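You operate a simulated robot arm through the tools that you are given. There is no shell and no other tool. Be economical: measure what you need, move in short steps, check, and stop when the job is done.

You are at the controls of a simulated robot arm. One attempt, no reset.

TASK
Wipe the rusty fat tube, then oil a strip along the top of both.
Fine: the two on the rubber mat; all with the white cloth, loaded at the oily felt tray; put it back.
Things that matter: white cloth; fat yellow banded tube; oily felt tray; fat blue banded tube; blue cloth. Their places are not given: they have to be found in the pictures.

The check looks at the end state, three seconds after you hand in, the way a careful person would. Anything else that was tipped, shoved, dropped, spilled or broken makes it a failure. Flat cloth is picked up by pressing the open fingertips on it (5 to 10 N) and closing them slowly along it; thin cloth reads only 2 to 8 mm in the jaws.

THE ROBOT
A 6-joint arm with a two-finger parallel gripper, fixed in place. Base frame: the origin is at the foot of the arm, x ahead of it, y to its left, z up; the work surface is at about z = 920. Readings come in mm, degrees, newtons and seconds.
With the tool pointing down near the work surface it reaches from about 140 to 840 mm from the base axis. Its first joint turns from -166.0 to 166.0 degrees. Payload 3.91 kg.
The TCP is the grasp point between the finger pads, 30 mm short of the fingertips. In the tool frame z runs along the fingers and y along their closing line. The gripper opens to 110 mm. The fingers are 20 mm wide and 10 mm thick; the gripper's body (48 by 112 mm) begins 55 mm behind the TCP.
Orientation is told as [roll, pitch, yaw] about the base's x, y, z axes, in that order, counted from this pose: with the fingers straight down and closing along the base's y, the tool's x points along the base's -x, its y along +y and its z along -z.

THE INTERFACE
- The arm moves only by the tool step_arm. Its argument "increments" is a list of rows, each an object of numbers (a shift or turn left out is 0, a gripper value left out holds the last): "x", "y", "z": the shift along the base's x, y, z in mm; "rx", "ry", "rz": the turn, a rotation vector about the base's x, y, z in degrees. In form: [{"x": .., "y": .., "z": .., "rx": .., "ry": .., "rz": ..}, ...]. A call has 1 to 12 rows; each row is the pose to reach, as a shift and turn from the pose commanded when the call began. "grip" is the opening, from 0 (shut) to 1 (fully open), set as the call begins (left out, the last holds). Rows are played at 5 a second. More than 50 mm and 8.6 degrees between two rows, or a gripper value outside its range, and nothing of the call is played. Where a pose cannot be reached the arm comes as near as it can. A force on the tool above 90 N (or 10 N above the force at the start of the call, whichever is more), or a blocked arm, ends the call early, and 0.2 s more pass. Each finger travels about 108 mm/s and halts on what it meets, pressing with about 30 N; the grip force reading is that of the motor and also rises with nothing between the fingers. The clock runs only during rows and for 0.2 s after the last one: add rows that repeat a pose to give the fingers time. The reply holds the time, the measured pose of the TCP, the force on the tool along the base axes, the opening and the grip force, in the units named above and with some noise, and new pictures: "show" is both (left out), scene, wrist or none.
- Cameras (640 x 400 px; columns grow to the right, rows downward): "scene" is fixed at [50.6, -501.4, 1698.1]; the picture's right is [0.19, -0.98, 0.00], its down [-0.93, -0.18, -0.32] and it looks along [0.32, 0.06, -0.95] (base axes); focal length 336 px, centre (320, 200). "wrist" rides on the gripper at [77, 7, -114] in the tool frame; the picture's right is [-0.09, 1.00, 0.00], its down [-0.80, -0.07, -0.59] and it looks along [-0.59, -0.05, 0.80] (tool axes); focal length 270 px, centre (320, 200).
- move_column(by): slides the trunk up (or, below 0, down) by that many mm; the arm rides with it, the base frame stays. It gives what a move gives, with no picture.
- point_at(camera, pixels): for up to 12 pixels [column, row] of the newest picture of that camera ("zoom" is the newest enlarged one), the place [x, y, z] in the base frame of the surface seen there, good to about 3 mm. No time passes.
- zoom(camera, box): a new picture of the part [left, top, right, bottom] of that camera's present view, enlarged. No time passes.
- finish_job(): hands the job in; it is judged then, once.

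Work in short steps. Measure before you move; look again where a grasp or a placing could have gone wrong, and mend it. You have 80 turns and 170 pictures in all, those below and enlarged ones among them. Open the gripper and draw the arm clear of the work before you hand the job in, unless the task says otherwise; then end with one line.

The tools are called after "Request:" by a JSON object that holds its "name" and its "arguments". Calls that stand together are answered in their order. step_arm: Moves the arm, as the interface text tells. Its arguments: {"type":"object","properties":{"increments":{"type":"array","items":{"type":"object","properties":{"x":{"type":"number"},"y":{"type":"number"},"z":{"type":"number"},"rx":{"type":"number"},"ry":{"type":"number"},"rz":{"type":"number"}}}},"grip":{"type":"number"},"show":{"type":"string","enum":["both","scene","wrist","none"]}},"required":["increments"]} The other tools are called the same way: move_column (by) slides the trunk up or down; point_at (camera, pixels) gives the place of the surface under pixels of a picture; zoom (camera, box) takes an enlarged picture of a part of a camera's view; finish_job () hands the job in.

At the start:

```text
time: 0.0
position: [304.3, -313.6, 1222.2]
orientation: [-0.1, 0.1, 0.0]
contact_force: [-0.1, -0.5, 0.1]
width: 110.0
grip_force: 0.0
trunk travel left (down, up): [-475.0, 65.0]
```

scene: 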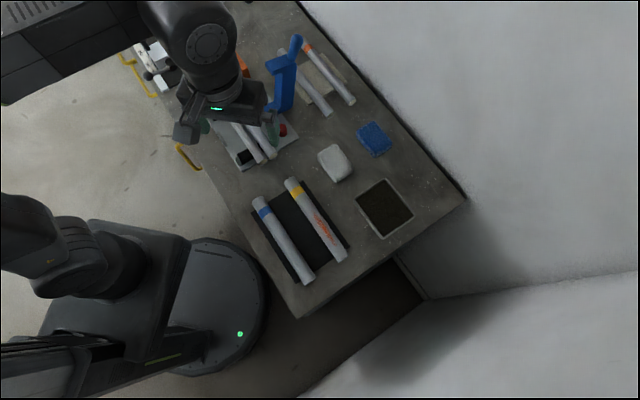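
wrist: 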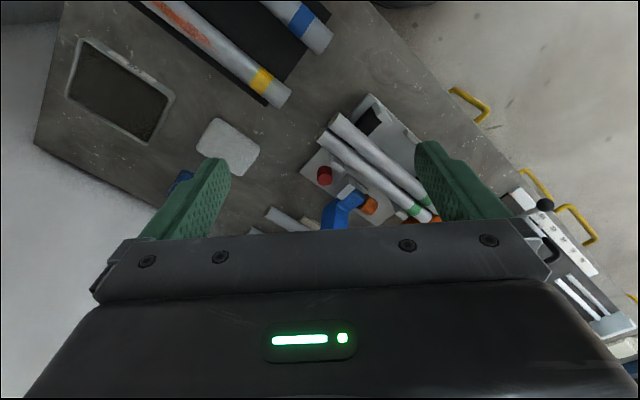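

The scene shows the mat with the blue- and yellow-banded tubes, the white cloth near (335,163), the blue cloth at (373,139) and the tray at (385,208). I'll zoom in and measure these.

Request:
{"name": "zoom", "arguments": {"camera": "scene", "box": [240, 110, 440, 300]}}

Request:
{"name": "point_at", "arguments": {"camera": "scene", "pixels": [[335, 163], [322, 158], [340, 180], [352, 172], [335, 147], [385, 208], [388, 182], [412, 214], [386, 236], [360, 203], [400, 196]]}}

Request:
{"name": "point_at", "arguments": {"camera": "scene", "pixels": [[291, 182], [297, 192], [315, 220], [340, 256], [258, 201], [265, 213], [285, 243], [307, 278], [290, 215], [320, 205], [373, 139]]}}

```text
2.11 times, centred on (340, 205) of scene
```

zoom: 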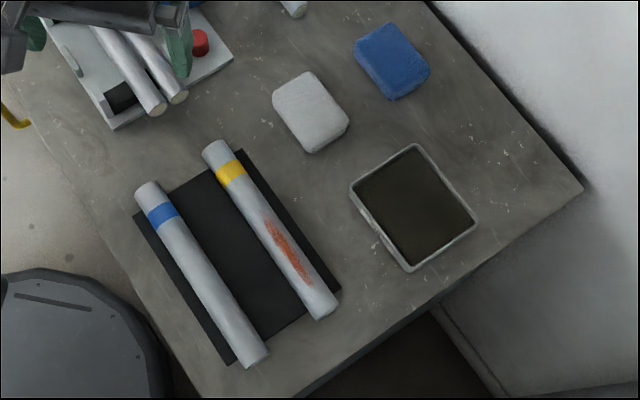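

```text
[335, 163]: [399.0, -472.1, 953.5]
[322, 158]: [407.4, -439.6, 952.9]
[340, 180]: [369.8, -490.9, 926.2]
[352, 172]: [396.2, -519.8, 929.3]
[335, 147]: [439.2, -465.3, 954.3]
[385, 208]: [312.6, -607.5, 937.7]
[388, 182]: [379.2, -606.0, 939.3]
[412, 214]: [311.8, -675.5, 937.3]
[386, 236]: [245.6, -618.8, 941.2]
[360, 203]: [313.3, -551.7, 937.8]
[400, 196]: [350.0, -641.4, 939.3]
```

```text
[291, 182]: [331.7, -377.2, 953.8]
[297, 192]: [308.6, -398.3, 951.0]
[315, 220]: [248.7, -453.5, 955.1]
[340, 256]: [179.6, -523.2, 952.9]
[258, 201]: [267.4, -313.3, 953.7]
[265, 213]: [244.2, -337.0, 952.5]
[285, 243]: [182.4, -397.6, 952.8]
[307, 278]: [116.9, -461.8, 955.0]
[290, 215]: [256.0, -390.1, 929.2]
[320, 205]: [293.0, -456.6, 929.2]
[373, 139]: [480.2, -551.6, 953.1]
```

I'll measure the cloth corners, the tube ends, the rust patch and the band edges on the zoomed picture.

Request:
{"name": "point_at", "arguments": {"camera": "zoom", "pixels": [[276, 97], [308, 74], [345, 122], [316, 148], [310, 111], [293, 86], [330, 135], [290, 125], [328, 92], [365, 80], [318, 158]]}}

Request:
{"name": "point_at", "arguments": {"camera": "zoom", "pixels": [[264, 219], [308, 284], [213, 146], [229, 170], [239, 186], [328, 312], [148, 188], [162, 213], [170, 228], [255, 358], [285, 252]]}}

Request:
{"name": "zoom", "arguments": {"camera": "scene", "box": [280, 120, 400, 195]}}

```text
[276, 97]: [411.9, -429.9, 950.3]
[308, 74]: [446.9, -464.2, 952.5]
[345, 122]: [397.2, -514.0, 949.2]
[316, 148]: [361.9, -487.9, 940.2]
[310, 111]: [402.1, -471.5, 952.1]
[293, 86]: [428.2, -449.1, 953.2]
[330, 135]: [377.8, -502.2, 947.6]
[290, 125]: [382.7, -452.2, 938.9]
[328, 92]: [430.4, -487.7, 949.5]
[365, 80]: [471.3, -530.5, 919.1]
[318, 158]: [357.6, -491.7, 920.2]
```

```text
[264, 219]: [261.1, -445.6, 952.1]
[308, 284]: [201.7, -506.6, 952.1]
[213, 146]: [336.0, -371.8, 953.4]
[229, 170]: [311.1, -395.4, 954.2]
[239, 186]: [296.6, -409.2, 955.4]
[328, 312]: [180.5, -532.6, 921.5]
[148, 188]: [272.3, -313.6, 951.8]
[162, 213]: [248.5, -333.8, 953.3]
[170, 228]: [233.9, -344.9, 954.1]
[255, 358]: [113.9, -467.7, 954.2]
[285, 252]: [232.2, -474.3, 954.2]
```

```text
5.33 times, centred on (340, 158) of scene
```

zoom: 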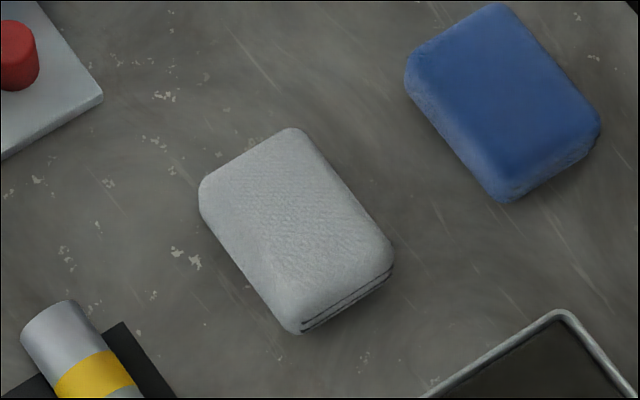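

The white cloth is a folded pad, roughly 80×60×33 mm, centred at (403,-472). Its long side lies at about 46° and is nearly parallel to the tubes (44°). I'll move above it with yaw 46 and stay high.

Request:
{"name": "step_arm", "arguments": {"increments": [{"x": 16, "y": -26, "z": -15, "rz": 7.6}, {"x": 33, "y": -53, "z": -30, "rz": 15.3}, {"x": 49, "y": -79, "z": -45, "rz": 23}, {"x": 66, "y": -106, "z": -60, "rz": 30.6}, {"x": 82, "y": -132, "z": -80, "rz": 38.3}, {"x": 99, "y": -158, "z": -100, "rz": 46}, {"x": 99, "y": -158, "z": -130, "rz": 46}, {"x": 99, "y": -158, "z": -130, "rz": 46}], "grip": 0.9}}

```text
time: 1.8
position: [404.2, -472.2, 1094.0]
orientation: [0.0, 0.0, 45.9]
contact_force: [-0.4, 0.1, 0.8]
width: 99.0
grip_force: 0.2
trunk travel left (down, up): [-475.0, 65.0]
```

scene: 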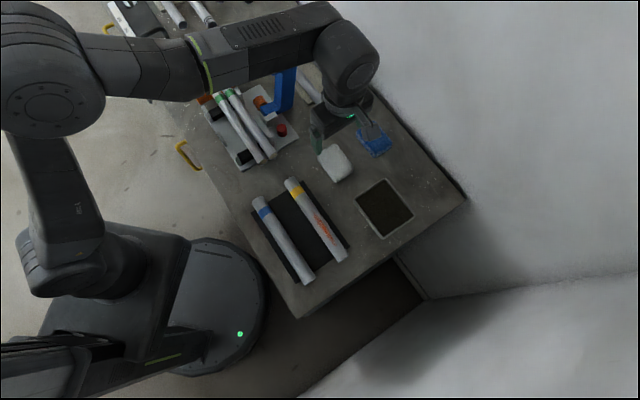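
wrist: 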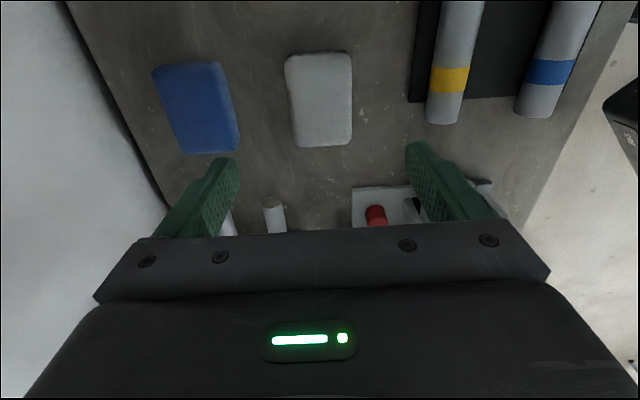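

The cloth is well aligned in the wrist view. I'll measure its edges there for an accurate centre.

Request:
{"name": "point_at", "arguments": {"camera": "wrist", "pixels": [[290, 75], [296, 135], [347, 75], [347, 125], [318, 60], [322, 136], [320, 100], [230, 110], [322, 144], [284, 100], [353, 100]]}}

```text
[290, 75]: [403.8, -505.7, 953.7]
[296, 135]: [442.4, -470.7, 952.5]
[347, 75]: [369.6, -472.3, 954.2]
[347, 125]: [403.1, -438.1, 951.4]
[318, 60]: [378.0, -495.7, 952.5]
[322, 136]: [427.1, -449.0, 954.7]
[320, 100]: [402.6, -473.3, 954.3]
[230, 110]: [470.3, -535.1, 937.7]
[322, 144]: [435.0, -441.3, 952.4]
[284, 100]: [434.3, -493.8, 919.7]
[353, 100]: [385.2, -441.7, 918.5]
```

The centre is confirmed at about (404,-472) with the top at 954. I'll descend straight to TCP z≈963, which puts the fingertips about 13 mm above the table.

Request:
{"name": "step_arm", "arguments": {"increments": [{"z": -40}, {"z": -80}, {"z": -110}, {"z": -131}, {"z": -131}]}}

Request:
{"name": "step_arm", "arguments": {"increments": [{}, {}, {}, {}], "grip": 0.35}}

```text
time: 3.0
position: [404.8, -471.5, 960.6]
orientation: [0.0, 0.0, 46.0]
contact_force: [-0.4, 0.4, -0.1]
width: 99.1
grip_force: 0.2
trunk travel left (down, up): [-475.0, 65.0]
```

scene: 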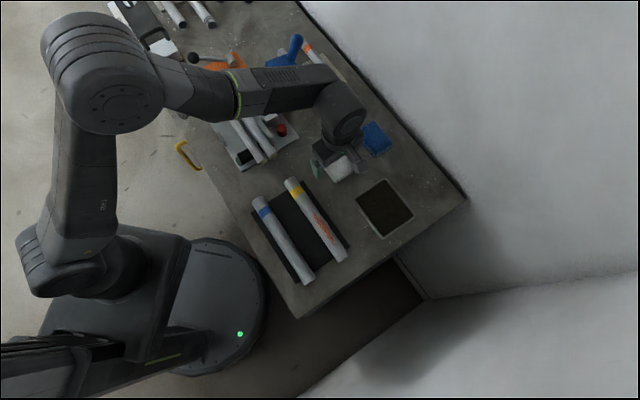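
wrist: 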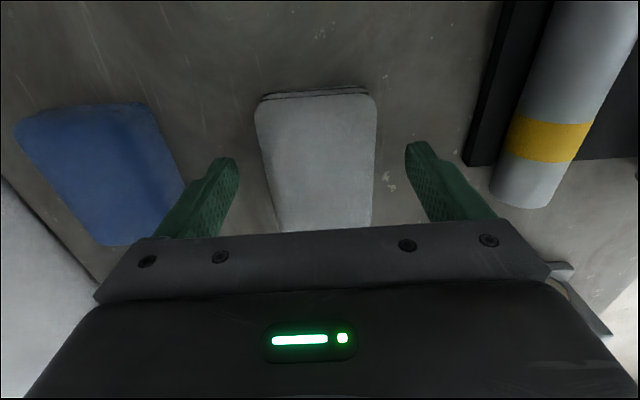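

```text
time: 4.0
position: [405.5, -472.4, 960.2]
orientation: [-0.1, 0.0, 46.0]
contact_force: [-0.2, -0.2, 1.0]
width: 58.9
grip_force: 29.9
trunk travel left (down, up): [-475.0, 65.0]
```

scene: 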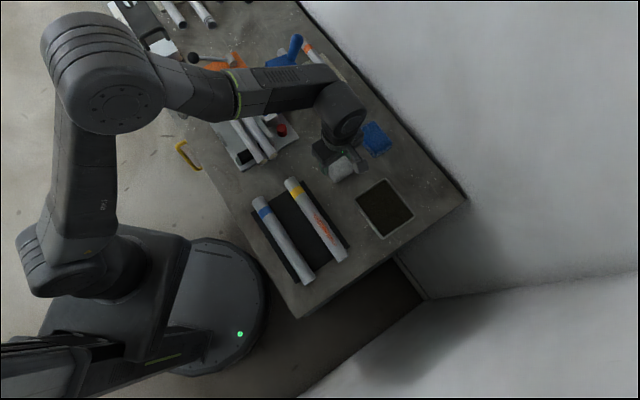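
wrist: 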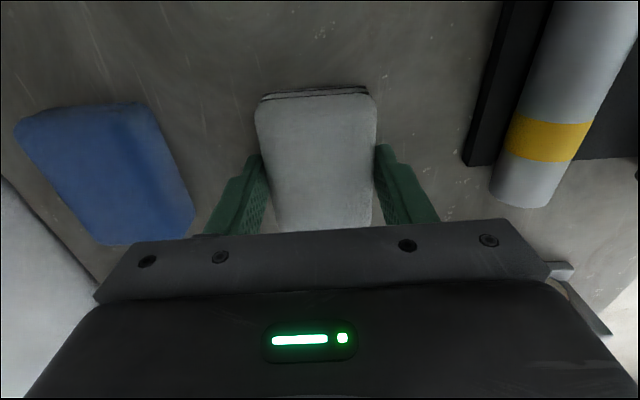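

The pad is gripped at 58.9 mm, with its bottom about 40 mm below the TCP. I'll lift it and hover at the upper part of the yellow tube at yaw 45, to check alignment.

Request:
{"name": "step_arm", "arguments": {"increments": [{"z": 30}, {"z": 70}, {"z": 100}, {"x": -40, "y": 10, "z": 100, "rz": -0.7}, {"x": -85, "y": 20, "z": 100, "rz": -1}, {"x": -125, "y": 30, "z": 100, "rz": -1}, {"x": -136, "y": 33, "z": 90, "rz": -1}, {"x": -136, "y": 33, "z": 90, "rz": -1}]}}

```text
time: 5.8
position: [268.1, -439.3, 1052.0]
orientation: [0.0, 0.0, 45.0]
contact_force: [-0.3, 0.0, -1.2]
width: 58.9
grip_force: 29.8
trunk travel left (down, up): [-475.0, 65.0]
```

scene: 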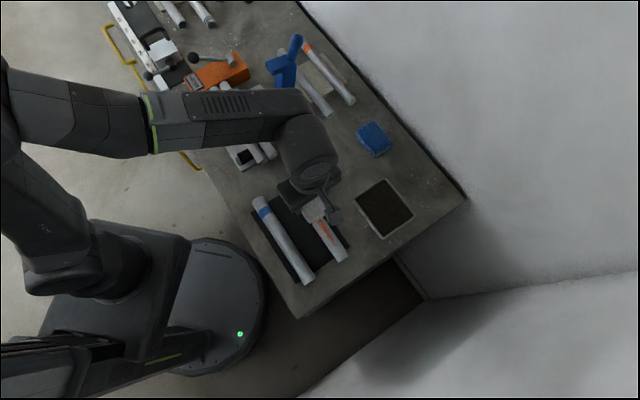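
wrist: 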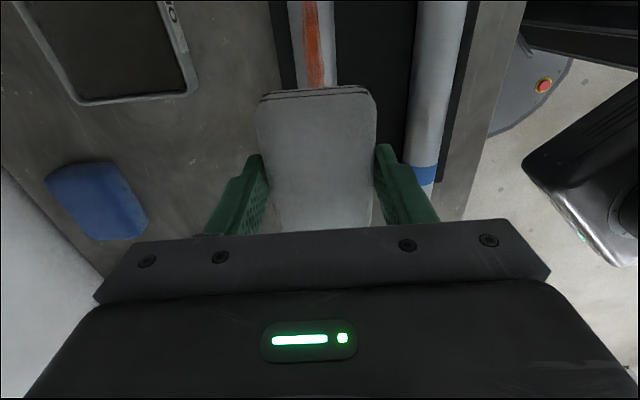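

The tube is visible beyond the pad at columns 290–338. I'll measure both tubes' centrelines here.

Request:
{"name": "zoom", "arguments": {"camera": "wrist", "box": [250, 0, 490, 150]}}

Request:
{"name": "point_at", "arguments": {"camera": "wrist", "pixels": [[299, 80], [307, 80], [315, 80], [322, 80], [330, 80], [337, 80], [289, 5], [310, 5], [332, 5]]}}

Request:
{"name": "point_at", "arguments": {"camera": "wrist", "pixels": [[410, 140], [418, 140], [426, 140], [434, 140], [418, 20], [428, 20], [440, 20], [450, 20], [462, 20]]}}

```text
2.67 times, centred on (370, 75) of wrist
```

zoom: 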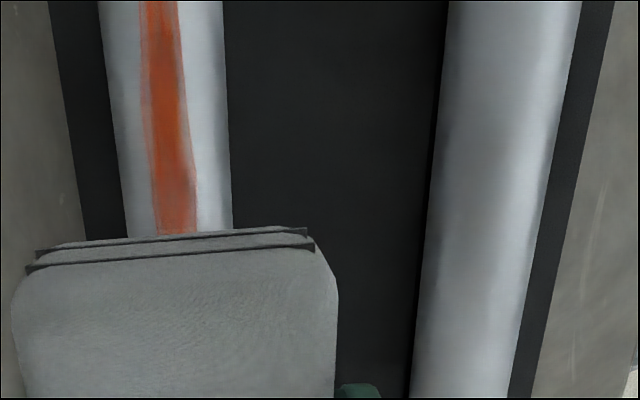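

```text
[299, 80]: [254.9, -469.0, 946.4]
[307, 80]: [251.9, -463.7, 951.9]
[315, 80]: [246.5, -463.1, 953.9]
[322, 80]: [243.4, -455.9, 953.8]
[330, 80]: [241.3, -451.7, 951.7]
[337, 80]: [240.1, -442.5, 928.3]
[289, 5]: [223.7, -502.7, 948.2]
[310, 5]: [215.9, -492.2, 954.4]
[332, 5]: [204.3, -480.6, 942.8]
```

```text
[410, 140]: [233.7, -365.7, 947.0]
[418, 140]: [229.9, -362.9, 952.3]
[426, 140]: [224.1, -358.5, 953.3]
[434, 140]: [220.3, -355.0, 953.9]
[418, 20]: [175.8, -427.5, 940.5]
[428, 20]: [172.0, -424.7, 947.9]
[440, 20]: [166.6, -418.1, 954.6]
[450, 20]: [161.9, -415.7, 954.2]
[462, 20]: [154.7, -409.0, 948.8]
```

The yellow axis lies on x−y≈705, the blue on x−y≈580, and both tops are at about 954.5. I'll centre over the yellow tube's axis and lower until contact, watching the force.

Request:
{"name": "step_arm", "arguments": {"increments": [{"x": 9.3, "y": 12.2, "z": -25}, {"x": 9.3, "y": 12.2, "z": -50}, {"x": 9.3, "y": 12.2, "z": -54}, {"x": 9.3, "y": 12.2, "z": -56}, {"x": 9.3, "y": 12.2, "z": -56}], "show": "none"}}

```text
time: 7.0
position: [276.9, -426.6, 996.3]
orientation: [0.0, 0.1, 45.1]
contact_force: [0.5, -0.3, -0.6]
width: 58.9
grip_force: 29.8
trunk travel left (down, up): [-475.0, 65.0]
```

No contact yet at 996. I'll lower in small steps.

Request:
{"name": "step_arm", "arguments": {"increments": [{"x": 0.7, "z": -1.5}, {"x": 0.7, "z": -2.5}, {"x": 0.7, "z": -2.5}], "show": "wrist"}}

```text
time: 7.8
position: [278.5, -425.9, 994.5]
orientation: [-0.2, 0.1, 45.0]
contact_force: [1.2, 1.9, 15.9]
width: 58.9
grip_force: 30.0
trunk travel left (down, up): [-475.0, 65.0]
```

wrist: 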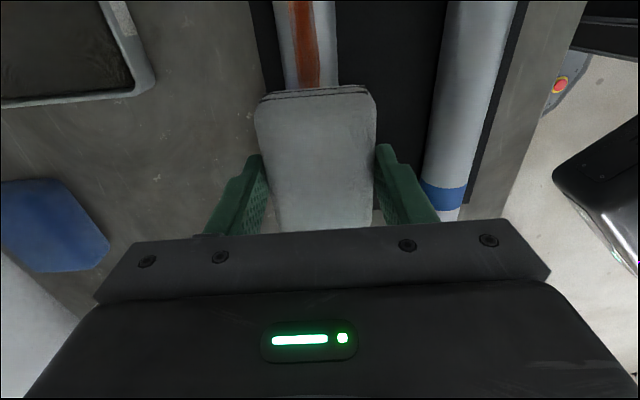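

Contact is at about 994.5 with 16 N, so I'll ease up 0.8 mm and sweep slowly down the tube over the rust.

Request:
{"name": "step_arm", "arguments": {"increments": [{"z": 0.8}, {"x": -6, "y": -6, "z": 0.8}, {"x": -12, "y": -12, "z": 0.8}, {"x": -18, "y": -18, "z": 0.8}, {"x": -24, "y": -24, "z": 0.8}, {"x": -31, "y": -31, "z": 0.8}, {"x": -38, "y": -38, "z": 0.8}, {"x": -45, "y": -45, "z": 0.8}, {"x": -52, "y": -52, "z": 0.8}, {"x": -59, "y": -59, "z": 0.8}, {"x": -66, "y": -66, "z": 0.8}, {"x": -72, "y": -72, "z": 0.8}]}}

```text
time: 10.4
position: [205.5, -498.8, 994.5]
orientation: [-0.1, 0.1, 45.0]
contact_force: [4.3, 5.1, 17.9]
width: 58.9
grip_force: 29.5
trunk travel left (down, up): [-475.0, 65.0]
```

scene: 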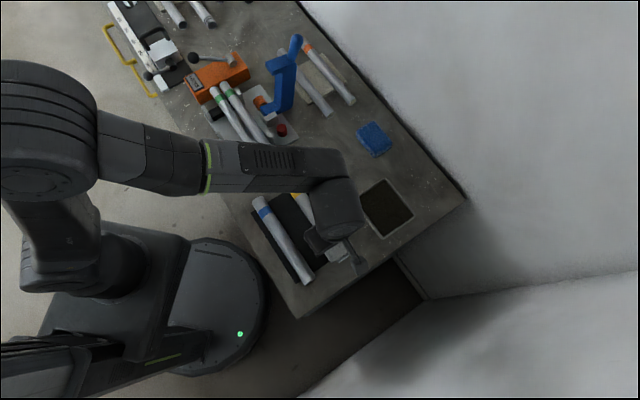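
wrist: 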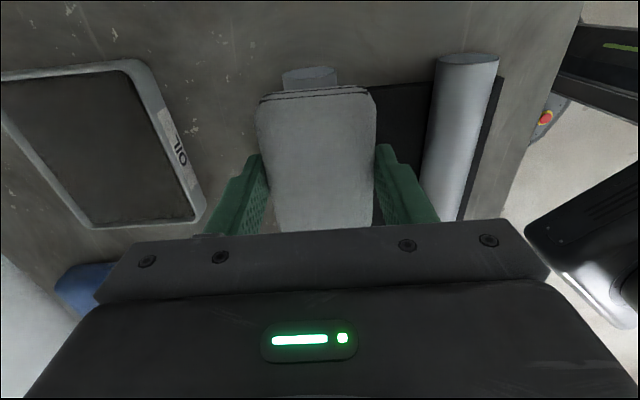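

Force is 18 N normal with mild drag, and the tube is still in place. I'll ease slightly and sweep back up.

Request:
{"name": "step_arm", "arguments": {"increments": [{"z": 0.5}, {"x": 6, "y": 6, "z": 0.5}, {"x": 12, "y": 12, "z": 0.5}, {"x": 18, "y": 18, "z": 0.5}, {"x": 24, "y": 24, "z": 0.5}, {"x": 31, "y": 31, "z": 0.5}, {"x": 38, "y": 38, "z": 0.5}, {"x": 45, "y": 45, "z": 0.5}, {"x": 52, "y": 52, "z": 0.5}, {"x": 59, "y": 59, "z": 0.5}, {"x": 66, "y": 66, "z": 0.5}, {"x": 72, "y": 72, "z": 0.5}], "show": "wrist"}}

```text
time: 13.0
position: [276.8, -426.7, 994.7]
orientation: [0.0, 0.0, 45.1]
contact_force: [-1.7, -1.7, 10.7]
width: 58.9
grip_force: 30.3
trunk travel left (down, up): [-475.0, 65.0]
```

wrist: 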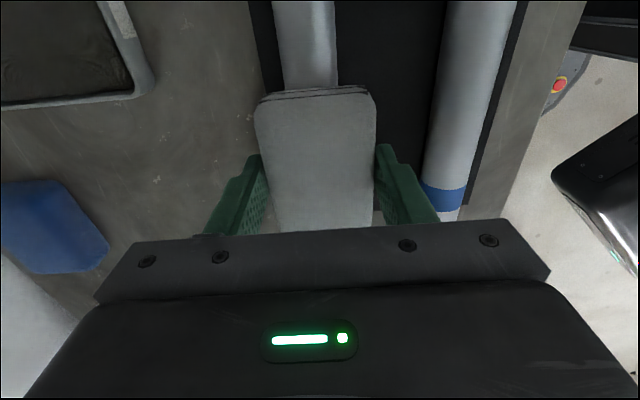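

The rust is gone where visible. I'll lift and move over the oily tray to (312,-611), hovering high.

Request:
{"name": "step_arm", "arguments": {"increments": [{"z": 30}, {"z": 65}, {"x": 8, "y": -45, "z": 80}, {"x": 16, "y": -92, "z": 80}, {"x": 24, "y": -138, "z": 80}, {"x": 33, "y": -184, "z": 80}, {"x": 33, "y": -184, "z": 80}]}}

```text
time: 14.6
position: [310.5, -613.2, 1070.6]
orientation: [0.0, 0.0, 45.0]
contact_force: [-0.3, -0.6, -0.9]
width: 58.8
grip_force: 30.1
trunk travel left (down, up): [-475.0, 65.0]
```

scene: 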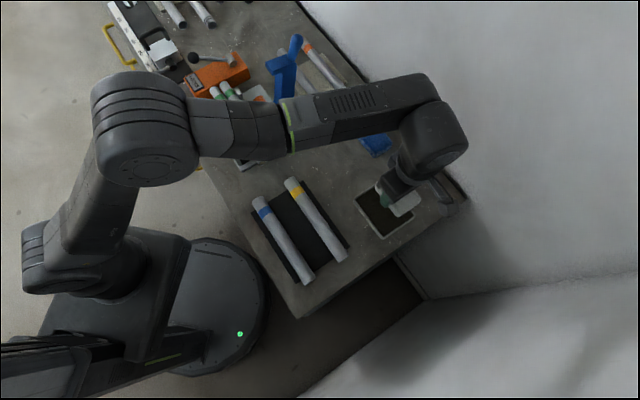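
wrist: 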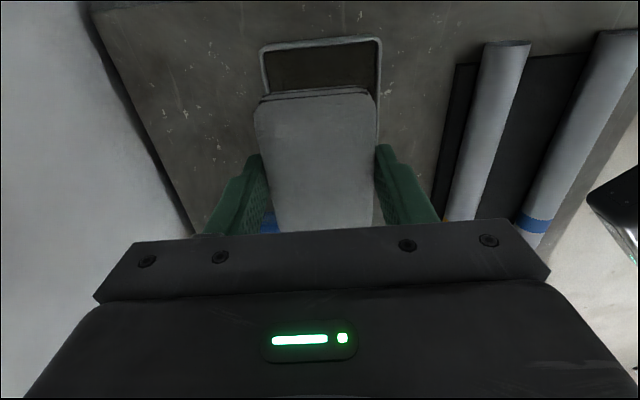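

Rust is gone from the yellow tube. I'll measure the tray's visible far edges in the wrist view and the wiped tube in the scene.

Request:
{"name": "point_at", "arguments": {"camera": "wrist", "pixels": [[263, 50], [378, 42], [320, 44], [320, 60], [265, 80], [379, 80], [272, 80], [374, 75], [320, 75]]}}

Request:
{"name": "zoom", "arguments": {"camera": "scene", "box": [240, 160, 440, 285]}}

```text
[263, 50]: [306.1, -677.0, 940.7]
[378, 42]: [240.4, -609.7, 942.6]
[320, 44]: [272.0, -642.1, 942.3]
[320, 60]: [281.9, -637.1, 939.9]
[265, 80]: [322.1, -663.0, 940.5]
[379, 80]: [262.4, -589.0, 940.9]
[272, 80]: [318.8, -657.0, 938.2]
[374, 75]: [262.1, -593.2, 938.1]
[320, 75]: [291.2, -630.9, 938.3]
```

```text
3.20 times, centred on (340, 222) of scene
```

zoom: 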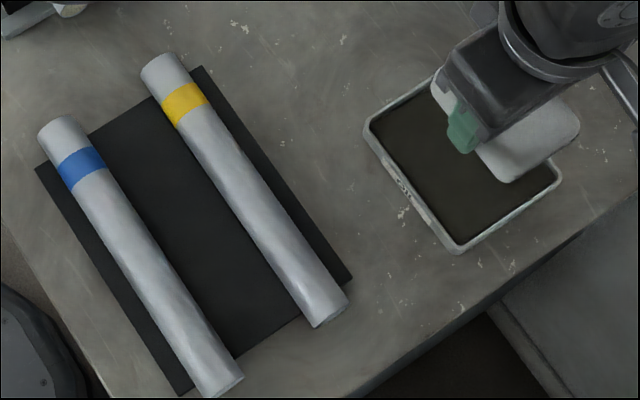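

The felt is at z≈938 and the rim at 941, so contact should come at TCP≈978. I'll lower onto the felt, centred at (310,-610).

Request:
{"name": "step_arm", "arguments": {"increments": [{"x": -0.5, "y": 2, "z": -40}, {"x": -0.5, "y": 2, "z": -75}, {"x": -0.5, "y": 2, "z": -88}, {"x": -0.5, "y": 2, "z": -92}, {"x": -0.5, "y": 2, "z": -93}, {"x": -0.5, "y": 2, "z": -93}], "show": "wrist"}}

```text
time: 16.0
position: [310.9, -609.1, 980.9]
orientation: [0.0, 0.0, 45.0]
contact_force: [-0.6, -0.1, -0.7]
width: 58.6
grip_force: 30.3
trunk travel left (down, up): [-475.0, 65.0]
```

wrist: 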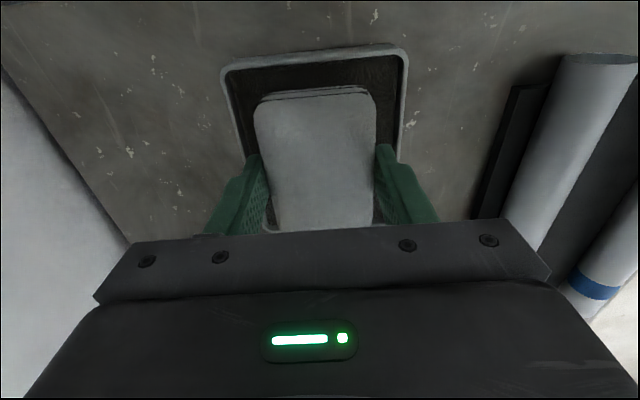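

The pad sits inside the tray outline. I'll lower further until it presses.

Request:
{"name": "step_arm", "arguments": {"increments": [{"z": -2}, {"z": -3.5}, {"z": -4.5}, {"z": -4.5}], "show": "none"}}

```text
time: 17.0
position: [311.6, -608.3, 978.2]
orientation: [-0.2, 0.2, 45.0]
contact_force: [1.8, 0.1, 16.2]
width: 58.9
grip_force: 30.0
trunk travel left (down, up): [-475.0, 65.0]
```

It is pressed with 16 N. I'll hold here for more than a second so it loads, then lift.

Request:
{"name": "step_arm", "arguments": {"increments": [{}, {}, {}, {}, {}, {}, {"z": 15}, {"z": 45}, {"z": 85}, {"z": 85}], "show": "both"}}

```text
time: 19.2
position: [310.3, -609.0, 1061.3]
orientation: [0.1, 0.0, 45.1]
contact_force: [0.3, 0.4, 0.0]
width: 58.9
grip_force: 30.6
trunk travel left (down, up): [-475.0, 65.0]
```

scene: 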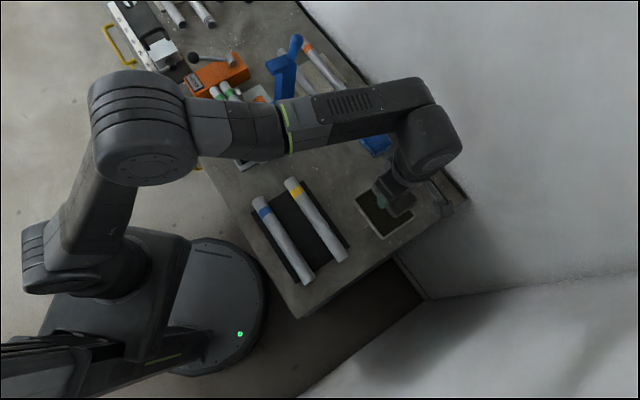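
wrist: 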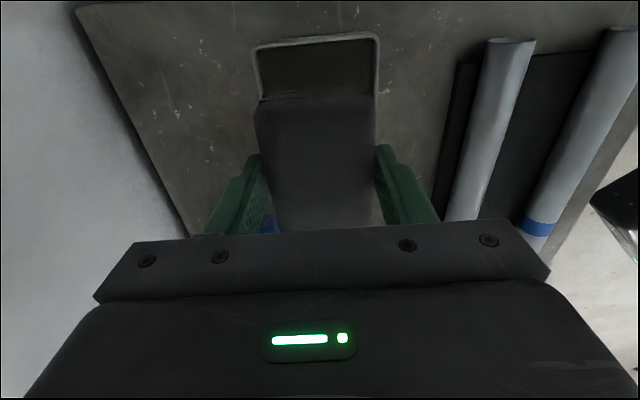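

The cloth has turned dark, so it is loaded. I'll move over the band end of the yellow tube, with the pad centre at (308.5,-396.5).

Request:
{"name": "step_arm", "arguments": {"increments": [{"x": 0, "y": 45}, {"x": 0, "y": 90}, {"x": -1, "y": 135}, {"x": -2, "y": 180}, {"x": -2, "y": 212}, {"x": -2, "y": 212, "z": -30}, {"x": -2, "y": 212, "z": -60}, {"x": -2, "y": 212, "z": -65}, {"x": -2, "y": 212, "z": -65}]}}

```text
time: 21.2
position: [309.1, -397.8, 996.8]
orientation: [0.0, 0.0, 45.0]
contact_force: [-0.1, -0.6, -0.1]
width: 58.6
grip_force: 30.2
trunk travel left (down, up): [-475.0, 65.0]
```

scene: 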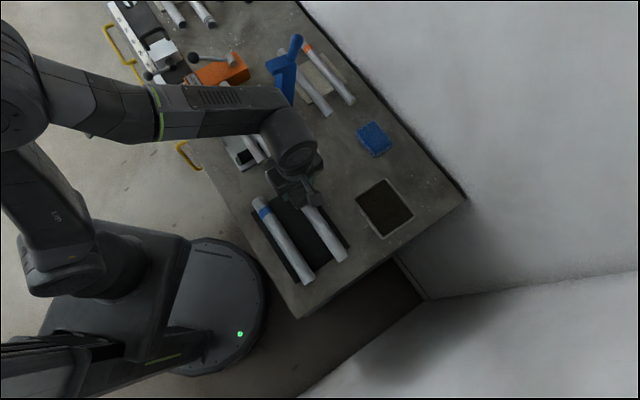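
wrist: 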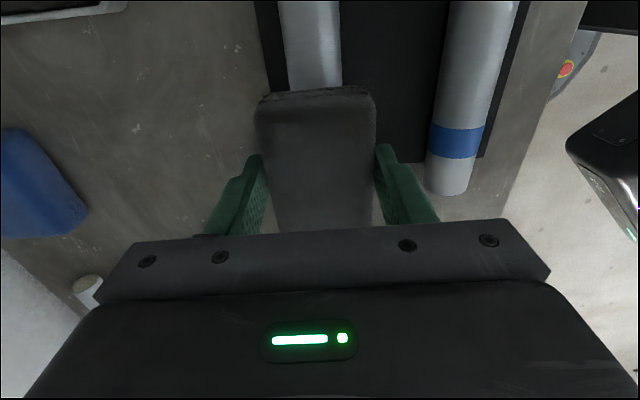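

It is centred over the tube. I'll lower about 2.3 mm to contact and start the slow strip.

Request:
{"name": "step_arm", "arguments": {"increments": [{"x": -1, "y": 0.5, "z": -1.5}, {"x": -1, "y": 0.5, "z": -2.4}, {"x": -1, "y": 0.5, "z": -2.4}], "show": "none"}}

```text
time: 22.0
position: [307.9, -397.1, 994.2]
orientation: [0.0, -0.1, 45.0]
contact_force: [-1.1, -0.4, 0.1]
width: 58.7
grip_force: 29.7
trunk travel left (down, up): [-475.0, 65.0]
```

There is no force yet at 994.2. I'll lower a little more.

Request:
{"name": "step_arm", "arguments": {"increments": [{"z": -0.8}, {"z": -1.4}, {"z": -1.4}], "show": "none"}}

```text
time: 22.8
position: [307.9, -398.6, 993.8]
orientation: [-0.2, 0.0, 45.0]
contact_force: [-2.3, -2.4, 15.9]
width: 58.5
grip_force: 30.3
trunk travel left (down, up): [-475.0, 65.0]
```

Contact now reads 16 N. I'll ease up 0.4 mm and sweep down the tube.

Request:
{"name": "step_arm", "arguments": {"increments": [{"z": 0.4}, {"x": -5, "y": -5, "z": 0.4}, {"x": -10, "y": -10, "z": 0.4}, {"x": -15, "y": -15, "z": 0.4}, {"x": -20, "y": -20, "z": 0.4}, {"x": -25, "y": -25, "z": 0.4}, {"x": -30, "y": -30, "z": 0.4}, {"x": -35, "y": -35, "z": 0.4}, {"x": -40, "y": -40, "z": 0.4}, {"x": -45, "y": -45, "z": 0.4}, {"x": -50, "y": -50, "z": 0.4}, {"x": -55, "y": -55, "z": 0.4}], "show": "none"}}

Request:
{"name": "step_arm", "arguments": {"increments": [{"x": -5, "y": -5}, {"x": -10, "y": -10}, {"x": -15, "y": -15}, {"x": -20, "y": -20}, {"x": -25, "y": -25}, {"x": -30, "y": -30}, {"x": -35, "y": -35}, {"x": -40, "y": -40}, {"x": -45, "y": -45}, {"x": -50, "y": -50}, {"x": -50, "y": -50}]}}

```text
time: 25.4
position: [253.0, -451.3, 994.1]
orientation: [0.0, 0.1, 45.0]
contact_force: [2.9, 4.8, 14.3]
width: 58.8
grip_force: 29.9
trunk travel left (down, up): [-475.0, 65.0]
```

```text
time: 27.8
position: [201.6, -500.8, 993.7]
orientation: [0.0, 0.1, 45.1]
contact_force: [1.5, 1.2, 6.3]
width: 58.8
grip_force: 30.2
trunk travel left (down, up): [-475.0, 65.0]
```

scene: 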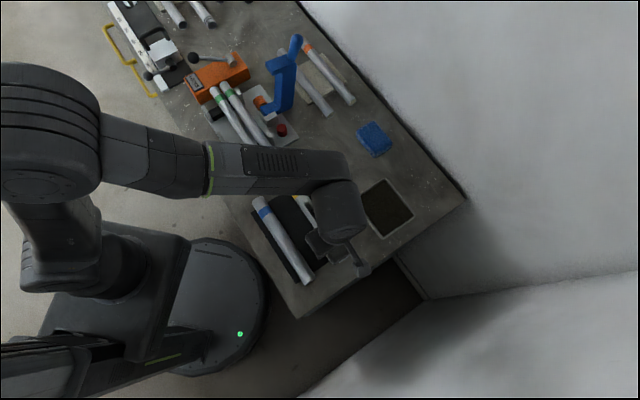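
wrist: 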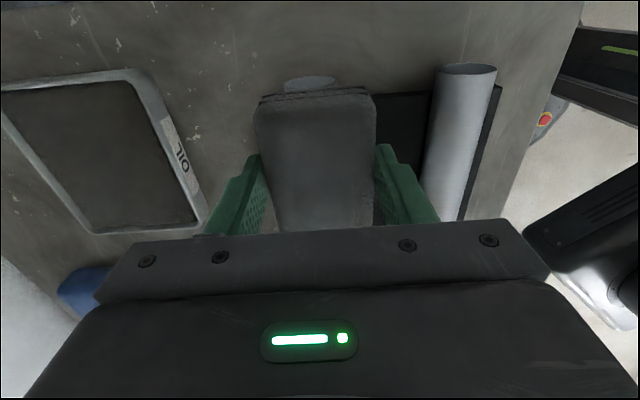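

The sweep reached the tube's far end. I'll lift, then go back over the tray to reload and look at the strip.

Request:
{"name": "step_arm", "arguments": {"increments": [{"z": 30}, {"z": 65}, {"x": 36, "y": -35, "z": 70}, {"x": 70, "y": -70, "z": 70}, {"x": 108, "y": -106, "z": 70}, {"x": 109, "y": -107, "z": 35}, {"x": 109, "y": -107, "z": -10}, {"x": 109, "y": -107, "z": -13}, {"x": 109, "y": -107, "z": -13}]}}

Request:
{"name": "zoom", "arguments": {"camera": "scene", "box": [240, 160, 440, 285]}}

```text
refused: row 3 steps farther than a row can; nothing moved
```

```text
3.20 times, centred on (340, 222) of scene
```

zoom: 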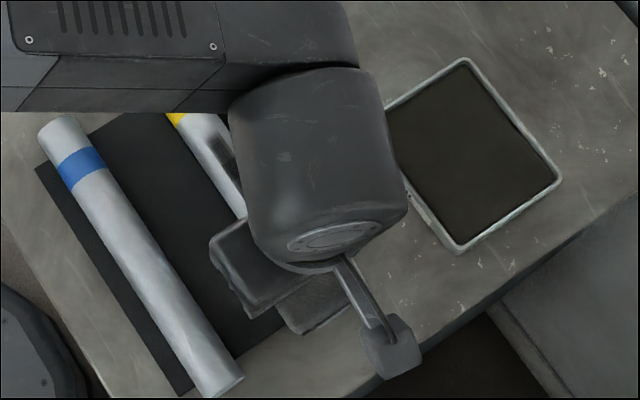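

One row was too long, so I'll repeat the move with shorter rows.

Request:
{"name": "step_arm", "arguments": {"increments": [{"z": 30}, {"z": 65}, {"x": 27, "y": -27, "z": 70}, {"x": 54, "y": -54, "z": 70}, {"x": 82, "y": -80, "z": 70}, {"x": 109, "y": -107, "z": 70}, {"x": 109, "y": -107, "z": 35}, {"x": 109, "y": -107, "z": -5}, {"x": 109, "y": -107, "z": -12}, {"x": 109, "y": -107, "z": -12}]}}

Request:
{"name": "zoom", "arguments": {"camera": "scene", "box": [240, 160, 440, 285]}}

```text
time: 30.0
position: [311.9, -609.6, 981.0]
orientation: [0.0, -0.1, 45.1]
contact_force: [0.2, -0.1, -0.3]
width: 58.8
grip_force: 30.1
trunk travel left (down, up): [-475.0, 65.0]
```

scene: 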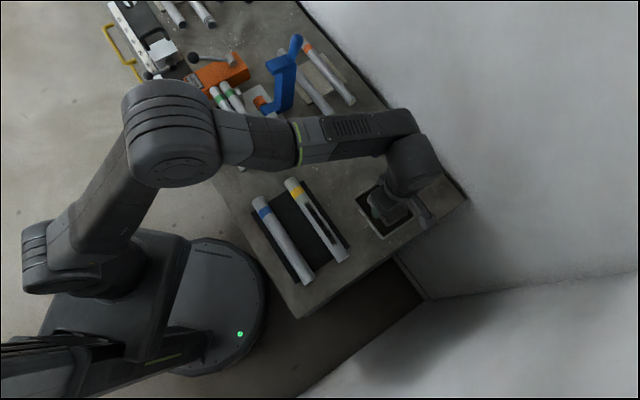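
wrist: 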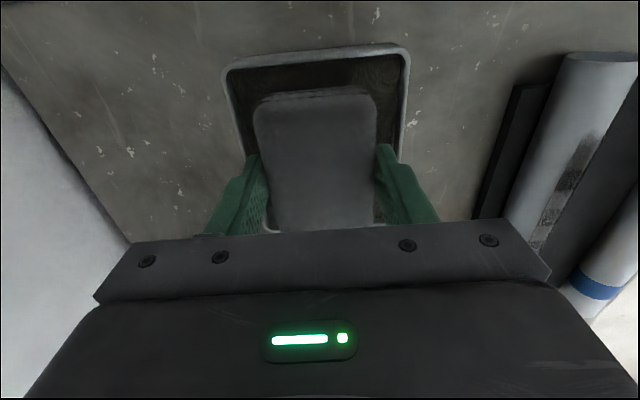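

```text
3.20 times, centred on (340, 222) of scene
```

zoom: 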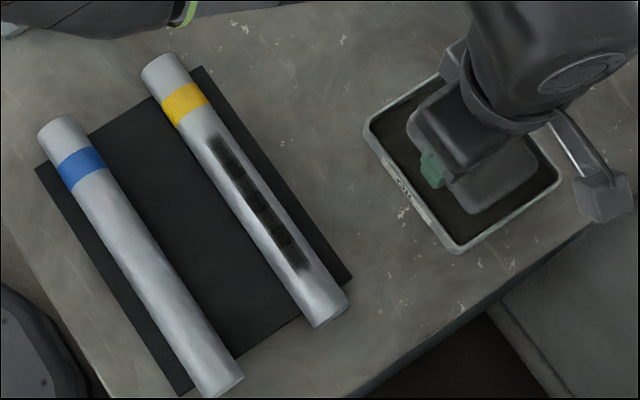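

The strip on the yellow tube is visible from zoom (212,138) to (302,270), slightly patchy lower down. I'll measure its extent.

Request:
{"name": "point_at", "arguments": {"camera": "zoom", "pixels": [[212, 138], [240, 178], [262, 212], [290, 250], [302, 270], [152, 66], [335, 310], [322, 298], [194, 108]]}}

Request:
{"name": "zoom", "arguments": {"camera": "scene", "box": [280, 175, 360, 265]}}

```text
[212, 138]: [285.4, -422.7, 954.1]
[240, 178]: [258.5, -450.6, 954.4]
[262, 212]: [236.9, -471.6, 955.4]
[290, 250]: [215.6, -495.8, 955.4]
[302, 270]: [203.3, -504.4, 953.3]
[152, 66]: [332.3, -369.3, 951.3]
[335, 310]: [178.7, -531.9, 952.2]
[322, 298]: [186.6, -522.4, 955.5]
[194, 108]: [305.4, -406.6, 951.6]
```

```text
4.44 times, centred on (320, 220) of scene
```

zoom: 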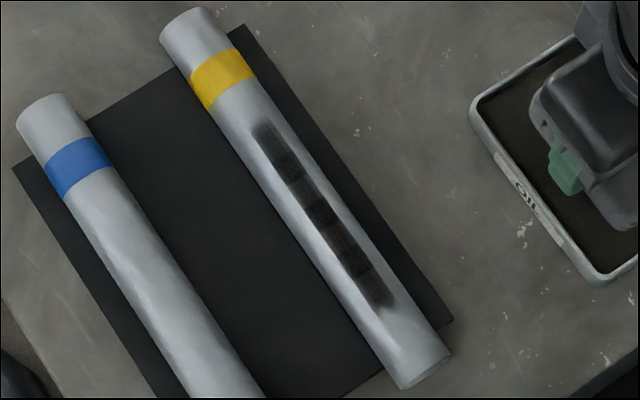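

The strip covers t≈−97 to −213 of the yellow tube. I'll reload the cloth, pressing down about 4 mm more than in the hover and holding.

Request:
{"name": "step_arm", "arguments": {"increments": [{"z": -2}, {"z": -3.5}, {"z": -4.5}, {"z": -4.8}, {"z": -4.8}, {"z": -4.8}, {"z": -4.8}, {"z": -4.8}, {"z": -4.8}, {"z": -4.8}], "show": "none"}}

```text
time: 32.2
position: [311.8, -610.7, 978.8]
orientation: [-0.1, 0.1, 45.0]
contact_force: [2.4, -4.9, 16.6]
width: 58.7
grip_force: 29.9
trunk travel left (down, up): [-475.0, 65.0]
```

Loaded at 17 N. I'll lift and travel to the band end of the blue tube at (243.5,-336.5).

Request:
{"name": "step_arm", "arguments": {"increments": [{"z": 40}, {"z": 80}, {"x": -10, "y": 40, "z": 85}, {"x": -20, "y": 80, "z": 85}, {"x": -30, "y": 120, "z": 85}, {"x": -40, "y": 160, "z": 85}, {"x": -50, "y": 200, "z": 85}, {"x": -60, "y": 240, "z": 85}, {"x": -67.5, "y": 273, "z": 75}, {"x": -67.5, "y": 273, "z": 40}, {"x": -67.5, "y": 273, "z": 24}, {"x": -67.5, "y": 273, "z": 22}]}}

```text
time: 34.8
position: [244.7, -334.4, 998.3]
orientation: [0.0, -0.1, 45.0]
contact_force: [0.5, 0.1, -1.2]
width: 59.0
grip_force: 30.7
trunk travel left (down, up): [-475.0, 65.0]
```

scene: 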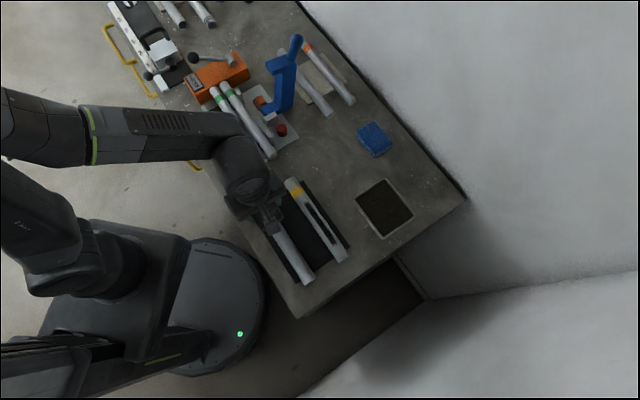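
wrist: 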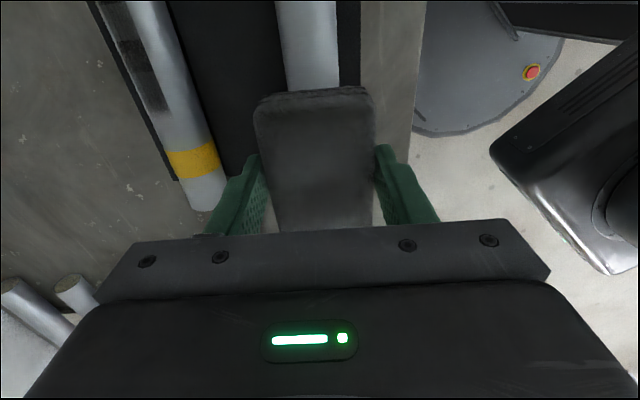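

It is centred over the blue tube, with the finger clear of the yellow one. I'll lower to contact.

Request:
{"name": "step_arm", "arguments": {"increments": [{"x": 0, "y": -0.5, "z": -2}, {"x": 0, "y": -0.5, "z": -3.5}, {"x": 0, "y": -0.5, "z": -4.5}, {"x": 0, "y": -0.5, "z": -4.5}], "show": "none"}}

```text
time: 35.8
position: [243.7, -335.9, 993.6]
orientation: [0.0, 0.0, 44.9]
contact_force: [-0.7, -0.6, -1.0]
width: 58.7
grip_force: 30.1
trunk travel left (down, up): [-475.0, 65.0]
```

No contact yet. I'll go 1.5 mm lower.

Request:
{"name": "step_arm", "arguments": {"increments": [{"z": -0.8}, {"z": -1.6}, {"z": -1.6}], "show": "none"}}

```text
time: 36.6
position: [244.7, -335.6, 993.2]
orientation: [-0.1, 0.0, 45.0]
contact_force: [0.0, -1.0, 12.5]
width: 58.7
grip_force: 29.6
trunk travel left (down, up): [-475.0, 65.0]
```

Contact is 12.5 N. I'll sweep slowly down the blue tube.

Request:
{"name": "step_arm", "arguments": {"increments": [{"x": -5, "y": -5}, {"x": -10, "y": -10}, {"x": -15, "y": -15}, {"x": -20, "y": -20}, {"x": -25, "y": -25}, {"x": -30, "y": -30}, {"x": -35, "y": -35}, {"x": -40, "y": -40}, {"x": -45, "y": -45}, {"x": -50, "y": -50}, {"x": -55, "y": -55}, {"x": -60, "y": -60}], "show": "none"}}

Request:
{"name": "step_arm", "arguments": {"increments": [{"x": -5, "y": -5}, {"x": -10, "y": -10}, {"x": -15, "y": -15}, {"x": -20, "y": -20}, {"x": -25, "y": -25}, {"x": -30, "y": -30}, {"x": -35, "y": -35}, {"x": -40, "y": -40}, {"x": -45, "y": -45}, {"x": -50, "y": -50}, {"x": -53, "y": -53}, {"x": -53, "y": -53}]}}

```text
time: 39.2
position: [183.9, -393.9, 992.9]
orientation: [0.0, 0.1, 45.1]
contact_force: [6.2, 6.0, 22.3]
width: 58.8
grip_force: 30.1
trunk travel left (down, up): [-475.0, 65.0]
```

```text
time: 41.8
position: [130.9, -448.2, 992.2]
orientation: [0.0, 0.1, 45.0]
contact_force: [4.5, 4.5, 15.6]
width: 58.9
grip_force: 30.3
trunk travel left (down, up): [-475.0, 65.0]
```

scene: 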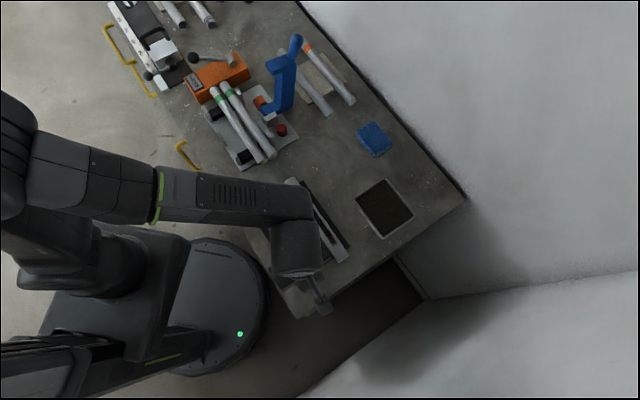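
wrist: 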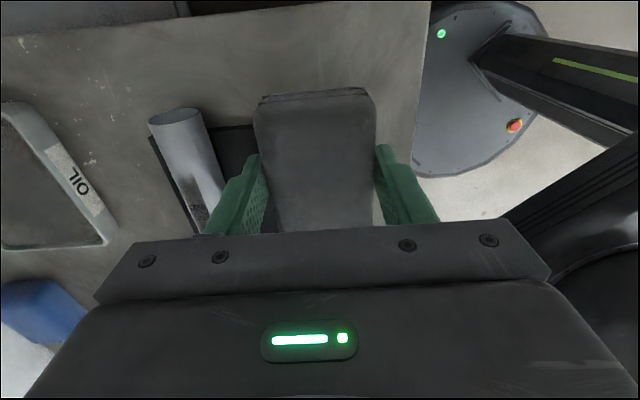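

I'll lift and move back toward the tray so that both tubes are in view.

Request:
{"name": "step_arm", "arguments": {"increments": [{"z": 40}, {"z": 78}, {"x": 26, "y": -26, "z": 80}, {"x": 52, "y": -52, "z": 80}, {"x": 78, "y": -78, "z": 80}, {"x": 104, "y": -100, "z": 80}, {"x": 130, "y": -120, "z": 80}, {"x": 156, "y": -140, "z": 80}, {"x": 180, "y": -162, "z": 80}, {"x": 180, "y": -162, "z": 80}], "show": "none"}}

Request:
{"name": "zoom", "arguments": {"camera": "scene", "box": [240, 175, 360, 290]}}

```text
time: 44.0
position: [312.8, -610.2, 1071.6]
orientation: [0.1, 0.0, 45.0]
contact_force: [-0.4, 0.3, 0.6]
width: 58.6
grip_force: 29.7
trunk travel left (down, up): [-475.0, 65.0]
```

```text
3.48 times, centred on (300, 232) of scene
```

zoom: 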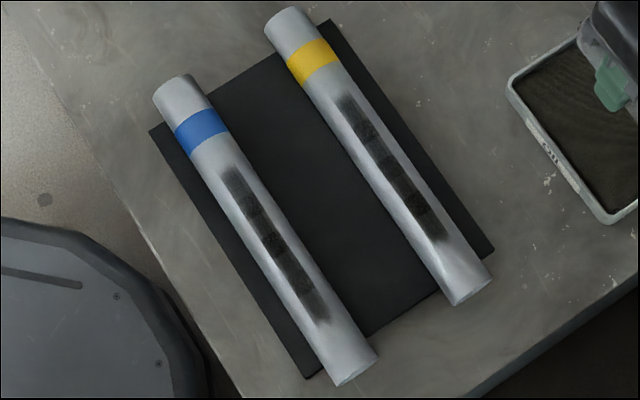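

Both strips end at the same places although the strokes differed, so they look complete. I'll check for light segments up close.

Request:
{"name": "zoom", "arguments": {"camera": "scene", "box": [295, 195, 345, 255]}}

Request:
{"name": "zoom", "arguments": {"camera": "scene", "box": [260, 215, 310, 275]}}

```text
6.67 times, centred on (320, 225) of scene
```

zoom: 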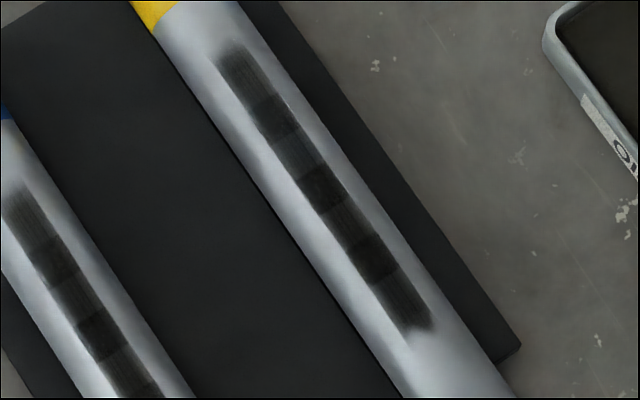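

```text
6.67 times, centred on (285, 245) of scene
```

zoom: 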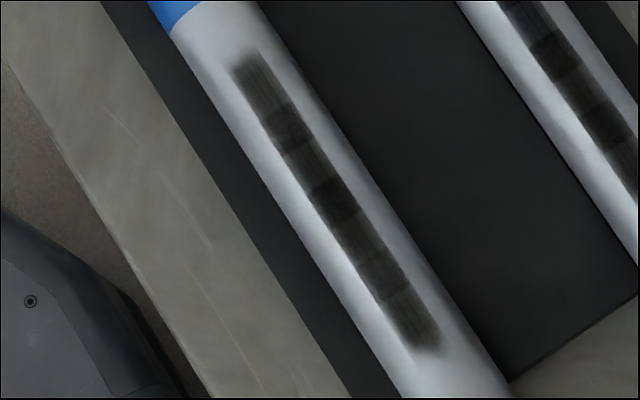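

Both strips are continuous and the rust is gone. I'll return the cloth to its original spot at (405,-472), yaw 46.

Request:
{"name": "step_arm", "arguments": {"increments": [{"x": 19, "y": 28, "rz": 0.5}, {"x": 38, "y": 56, "rz": 1}, {"x": 57, "y": 84, "rz": 1}, {"x": 76, "y": 112, "rz": 1}, {"x": 92.5, "y": 138, "rz": 1}, {"x": 92.5, "y": 138, "z": -45, "rz": 1}, {"x": 92.5, "y": 138, "z": -85, "rz": 1}, {"x": 92.5, "y": 138, "z": -105, "rz": 1}, {"x": 92.5, "y": 138, "z": -110, "rz": 1}, {"x": 92.5, "y": 138, "z": -110, "rz": 1}], "show": "wrist"}}

```text
time: 46.2
position: [402.8, -473.3, 961.2]
orientation: [-0.1, -0.1, 45.9]
contact_force: [-0.4, 0.3, -1.3]
width: 58.8
grip_force: 29.4
trunk travel left (down, up): [-475.0, 65.0]
```

wrist: 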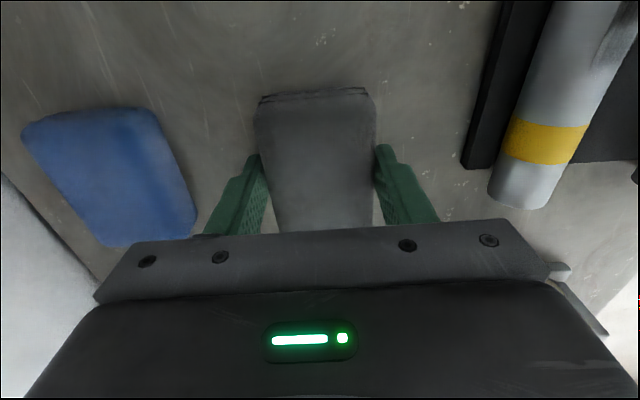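

I'm at the original spot within 2 mm. I'll nudge over, lower to touch, then open.

Request:
{"name": "step_arm", "arguments": {"increments": [{"x": 1.5, "y": 1, "z": -1}, {"x": 1.5, "y": 1, "z": -2}, {"x": 1.5, "y": 1, "z": -2.5}, {"x": 1.5, "y": 1, "z": -2.5}], "show": "none"}}

```text
time: 47.2
position: [406.4, -472.1, 959.4]
orientation: [0.0, 0.1, 46.0]
contact_force: [0.7, 0.2, -0.7]
width: 59.0
grip_force: 30.6
trunk travel left (down, up): [-475.0, 65.0]
```

It's about a millimetre above the table at most. I'll lower 0.7 mm more, then open to 0.85.

Request:
{"name": "step_arm", "arguments": {"increments": [{"z": -0.7}, {"z": -0.7}], "show": "none"}}

Request:
{"name": "step_arm", "arguments": {"increments": [{}, {}, {}, {}], "grip": 0.88, "show": "wrist"}}

```text
time: 47.8
position: [406.2, -472.1, 959.0]
orientation: [0.0, 0.0, 46.1]
contact_force: [0.6, 0.6, 0.5]
width: 58.7
grip_force: 30.3
trunk travel left (down, up): [-475.0, 65.0]
```

```text
time: 48.8
position: [405.1, -472.4, 960.0]
orientation: [-0.1, 0.0, 46.0]
contact_force: [0.1, -0.7, 1.0]
width: 96.9
grip_force: 0.0
trunk travel left (down, up): [-475.0, 65.0]
```

wrist: 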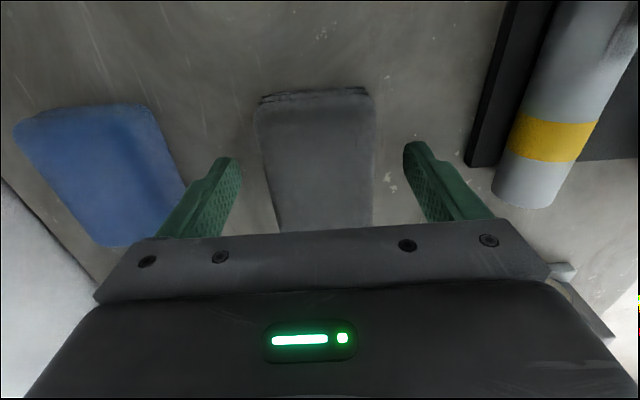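

The cloth is released and lying where it started. I'll raise the arm clear and draw it back.

Request:
{"name": "step_arm", "arguments": {"increments": [{"z": 40}, {"z": 85}, {"z": 130}, {"z": 175}, {"z": 220}, {"x": -30, "y": 35, "z": 240}, {"x": -60, "y": 70, "z": 255}, {"x": -90, "y": 110, "z": 260}, {"x": -100, "y": 155, "z": 260}, {"x": -100, "y": 155, "z": 260}]}}

Request:
{"name": "zoom", "arguments": {"camera": "scene", "box": [240, 110, 440, 300]}}

```text
refused: row 6 steps farther than a row can; nothing moved
```

```text
2.11 times, centred on (340, 205) of scene
```

zoom: 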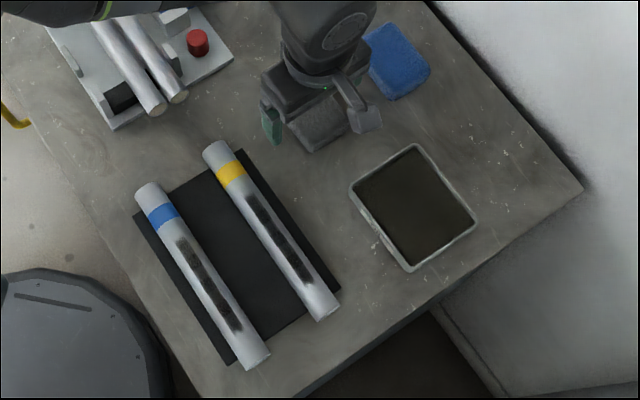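

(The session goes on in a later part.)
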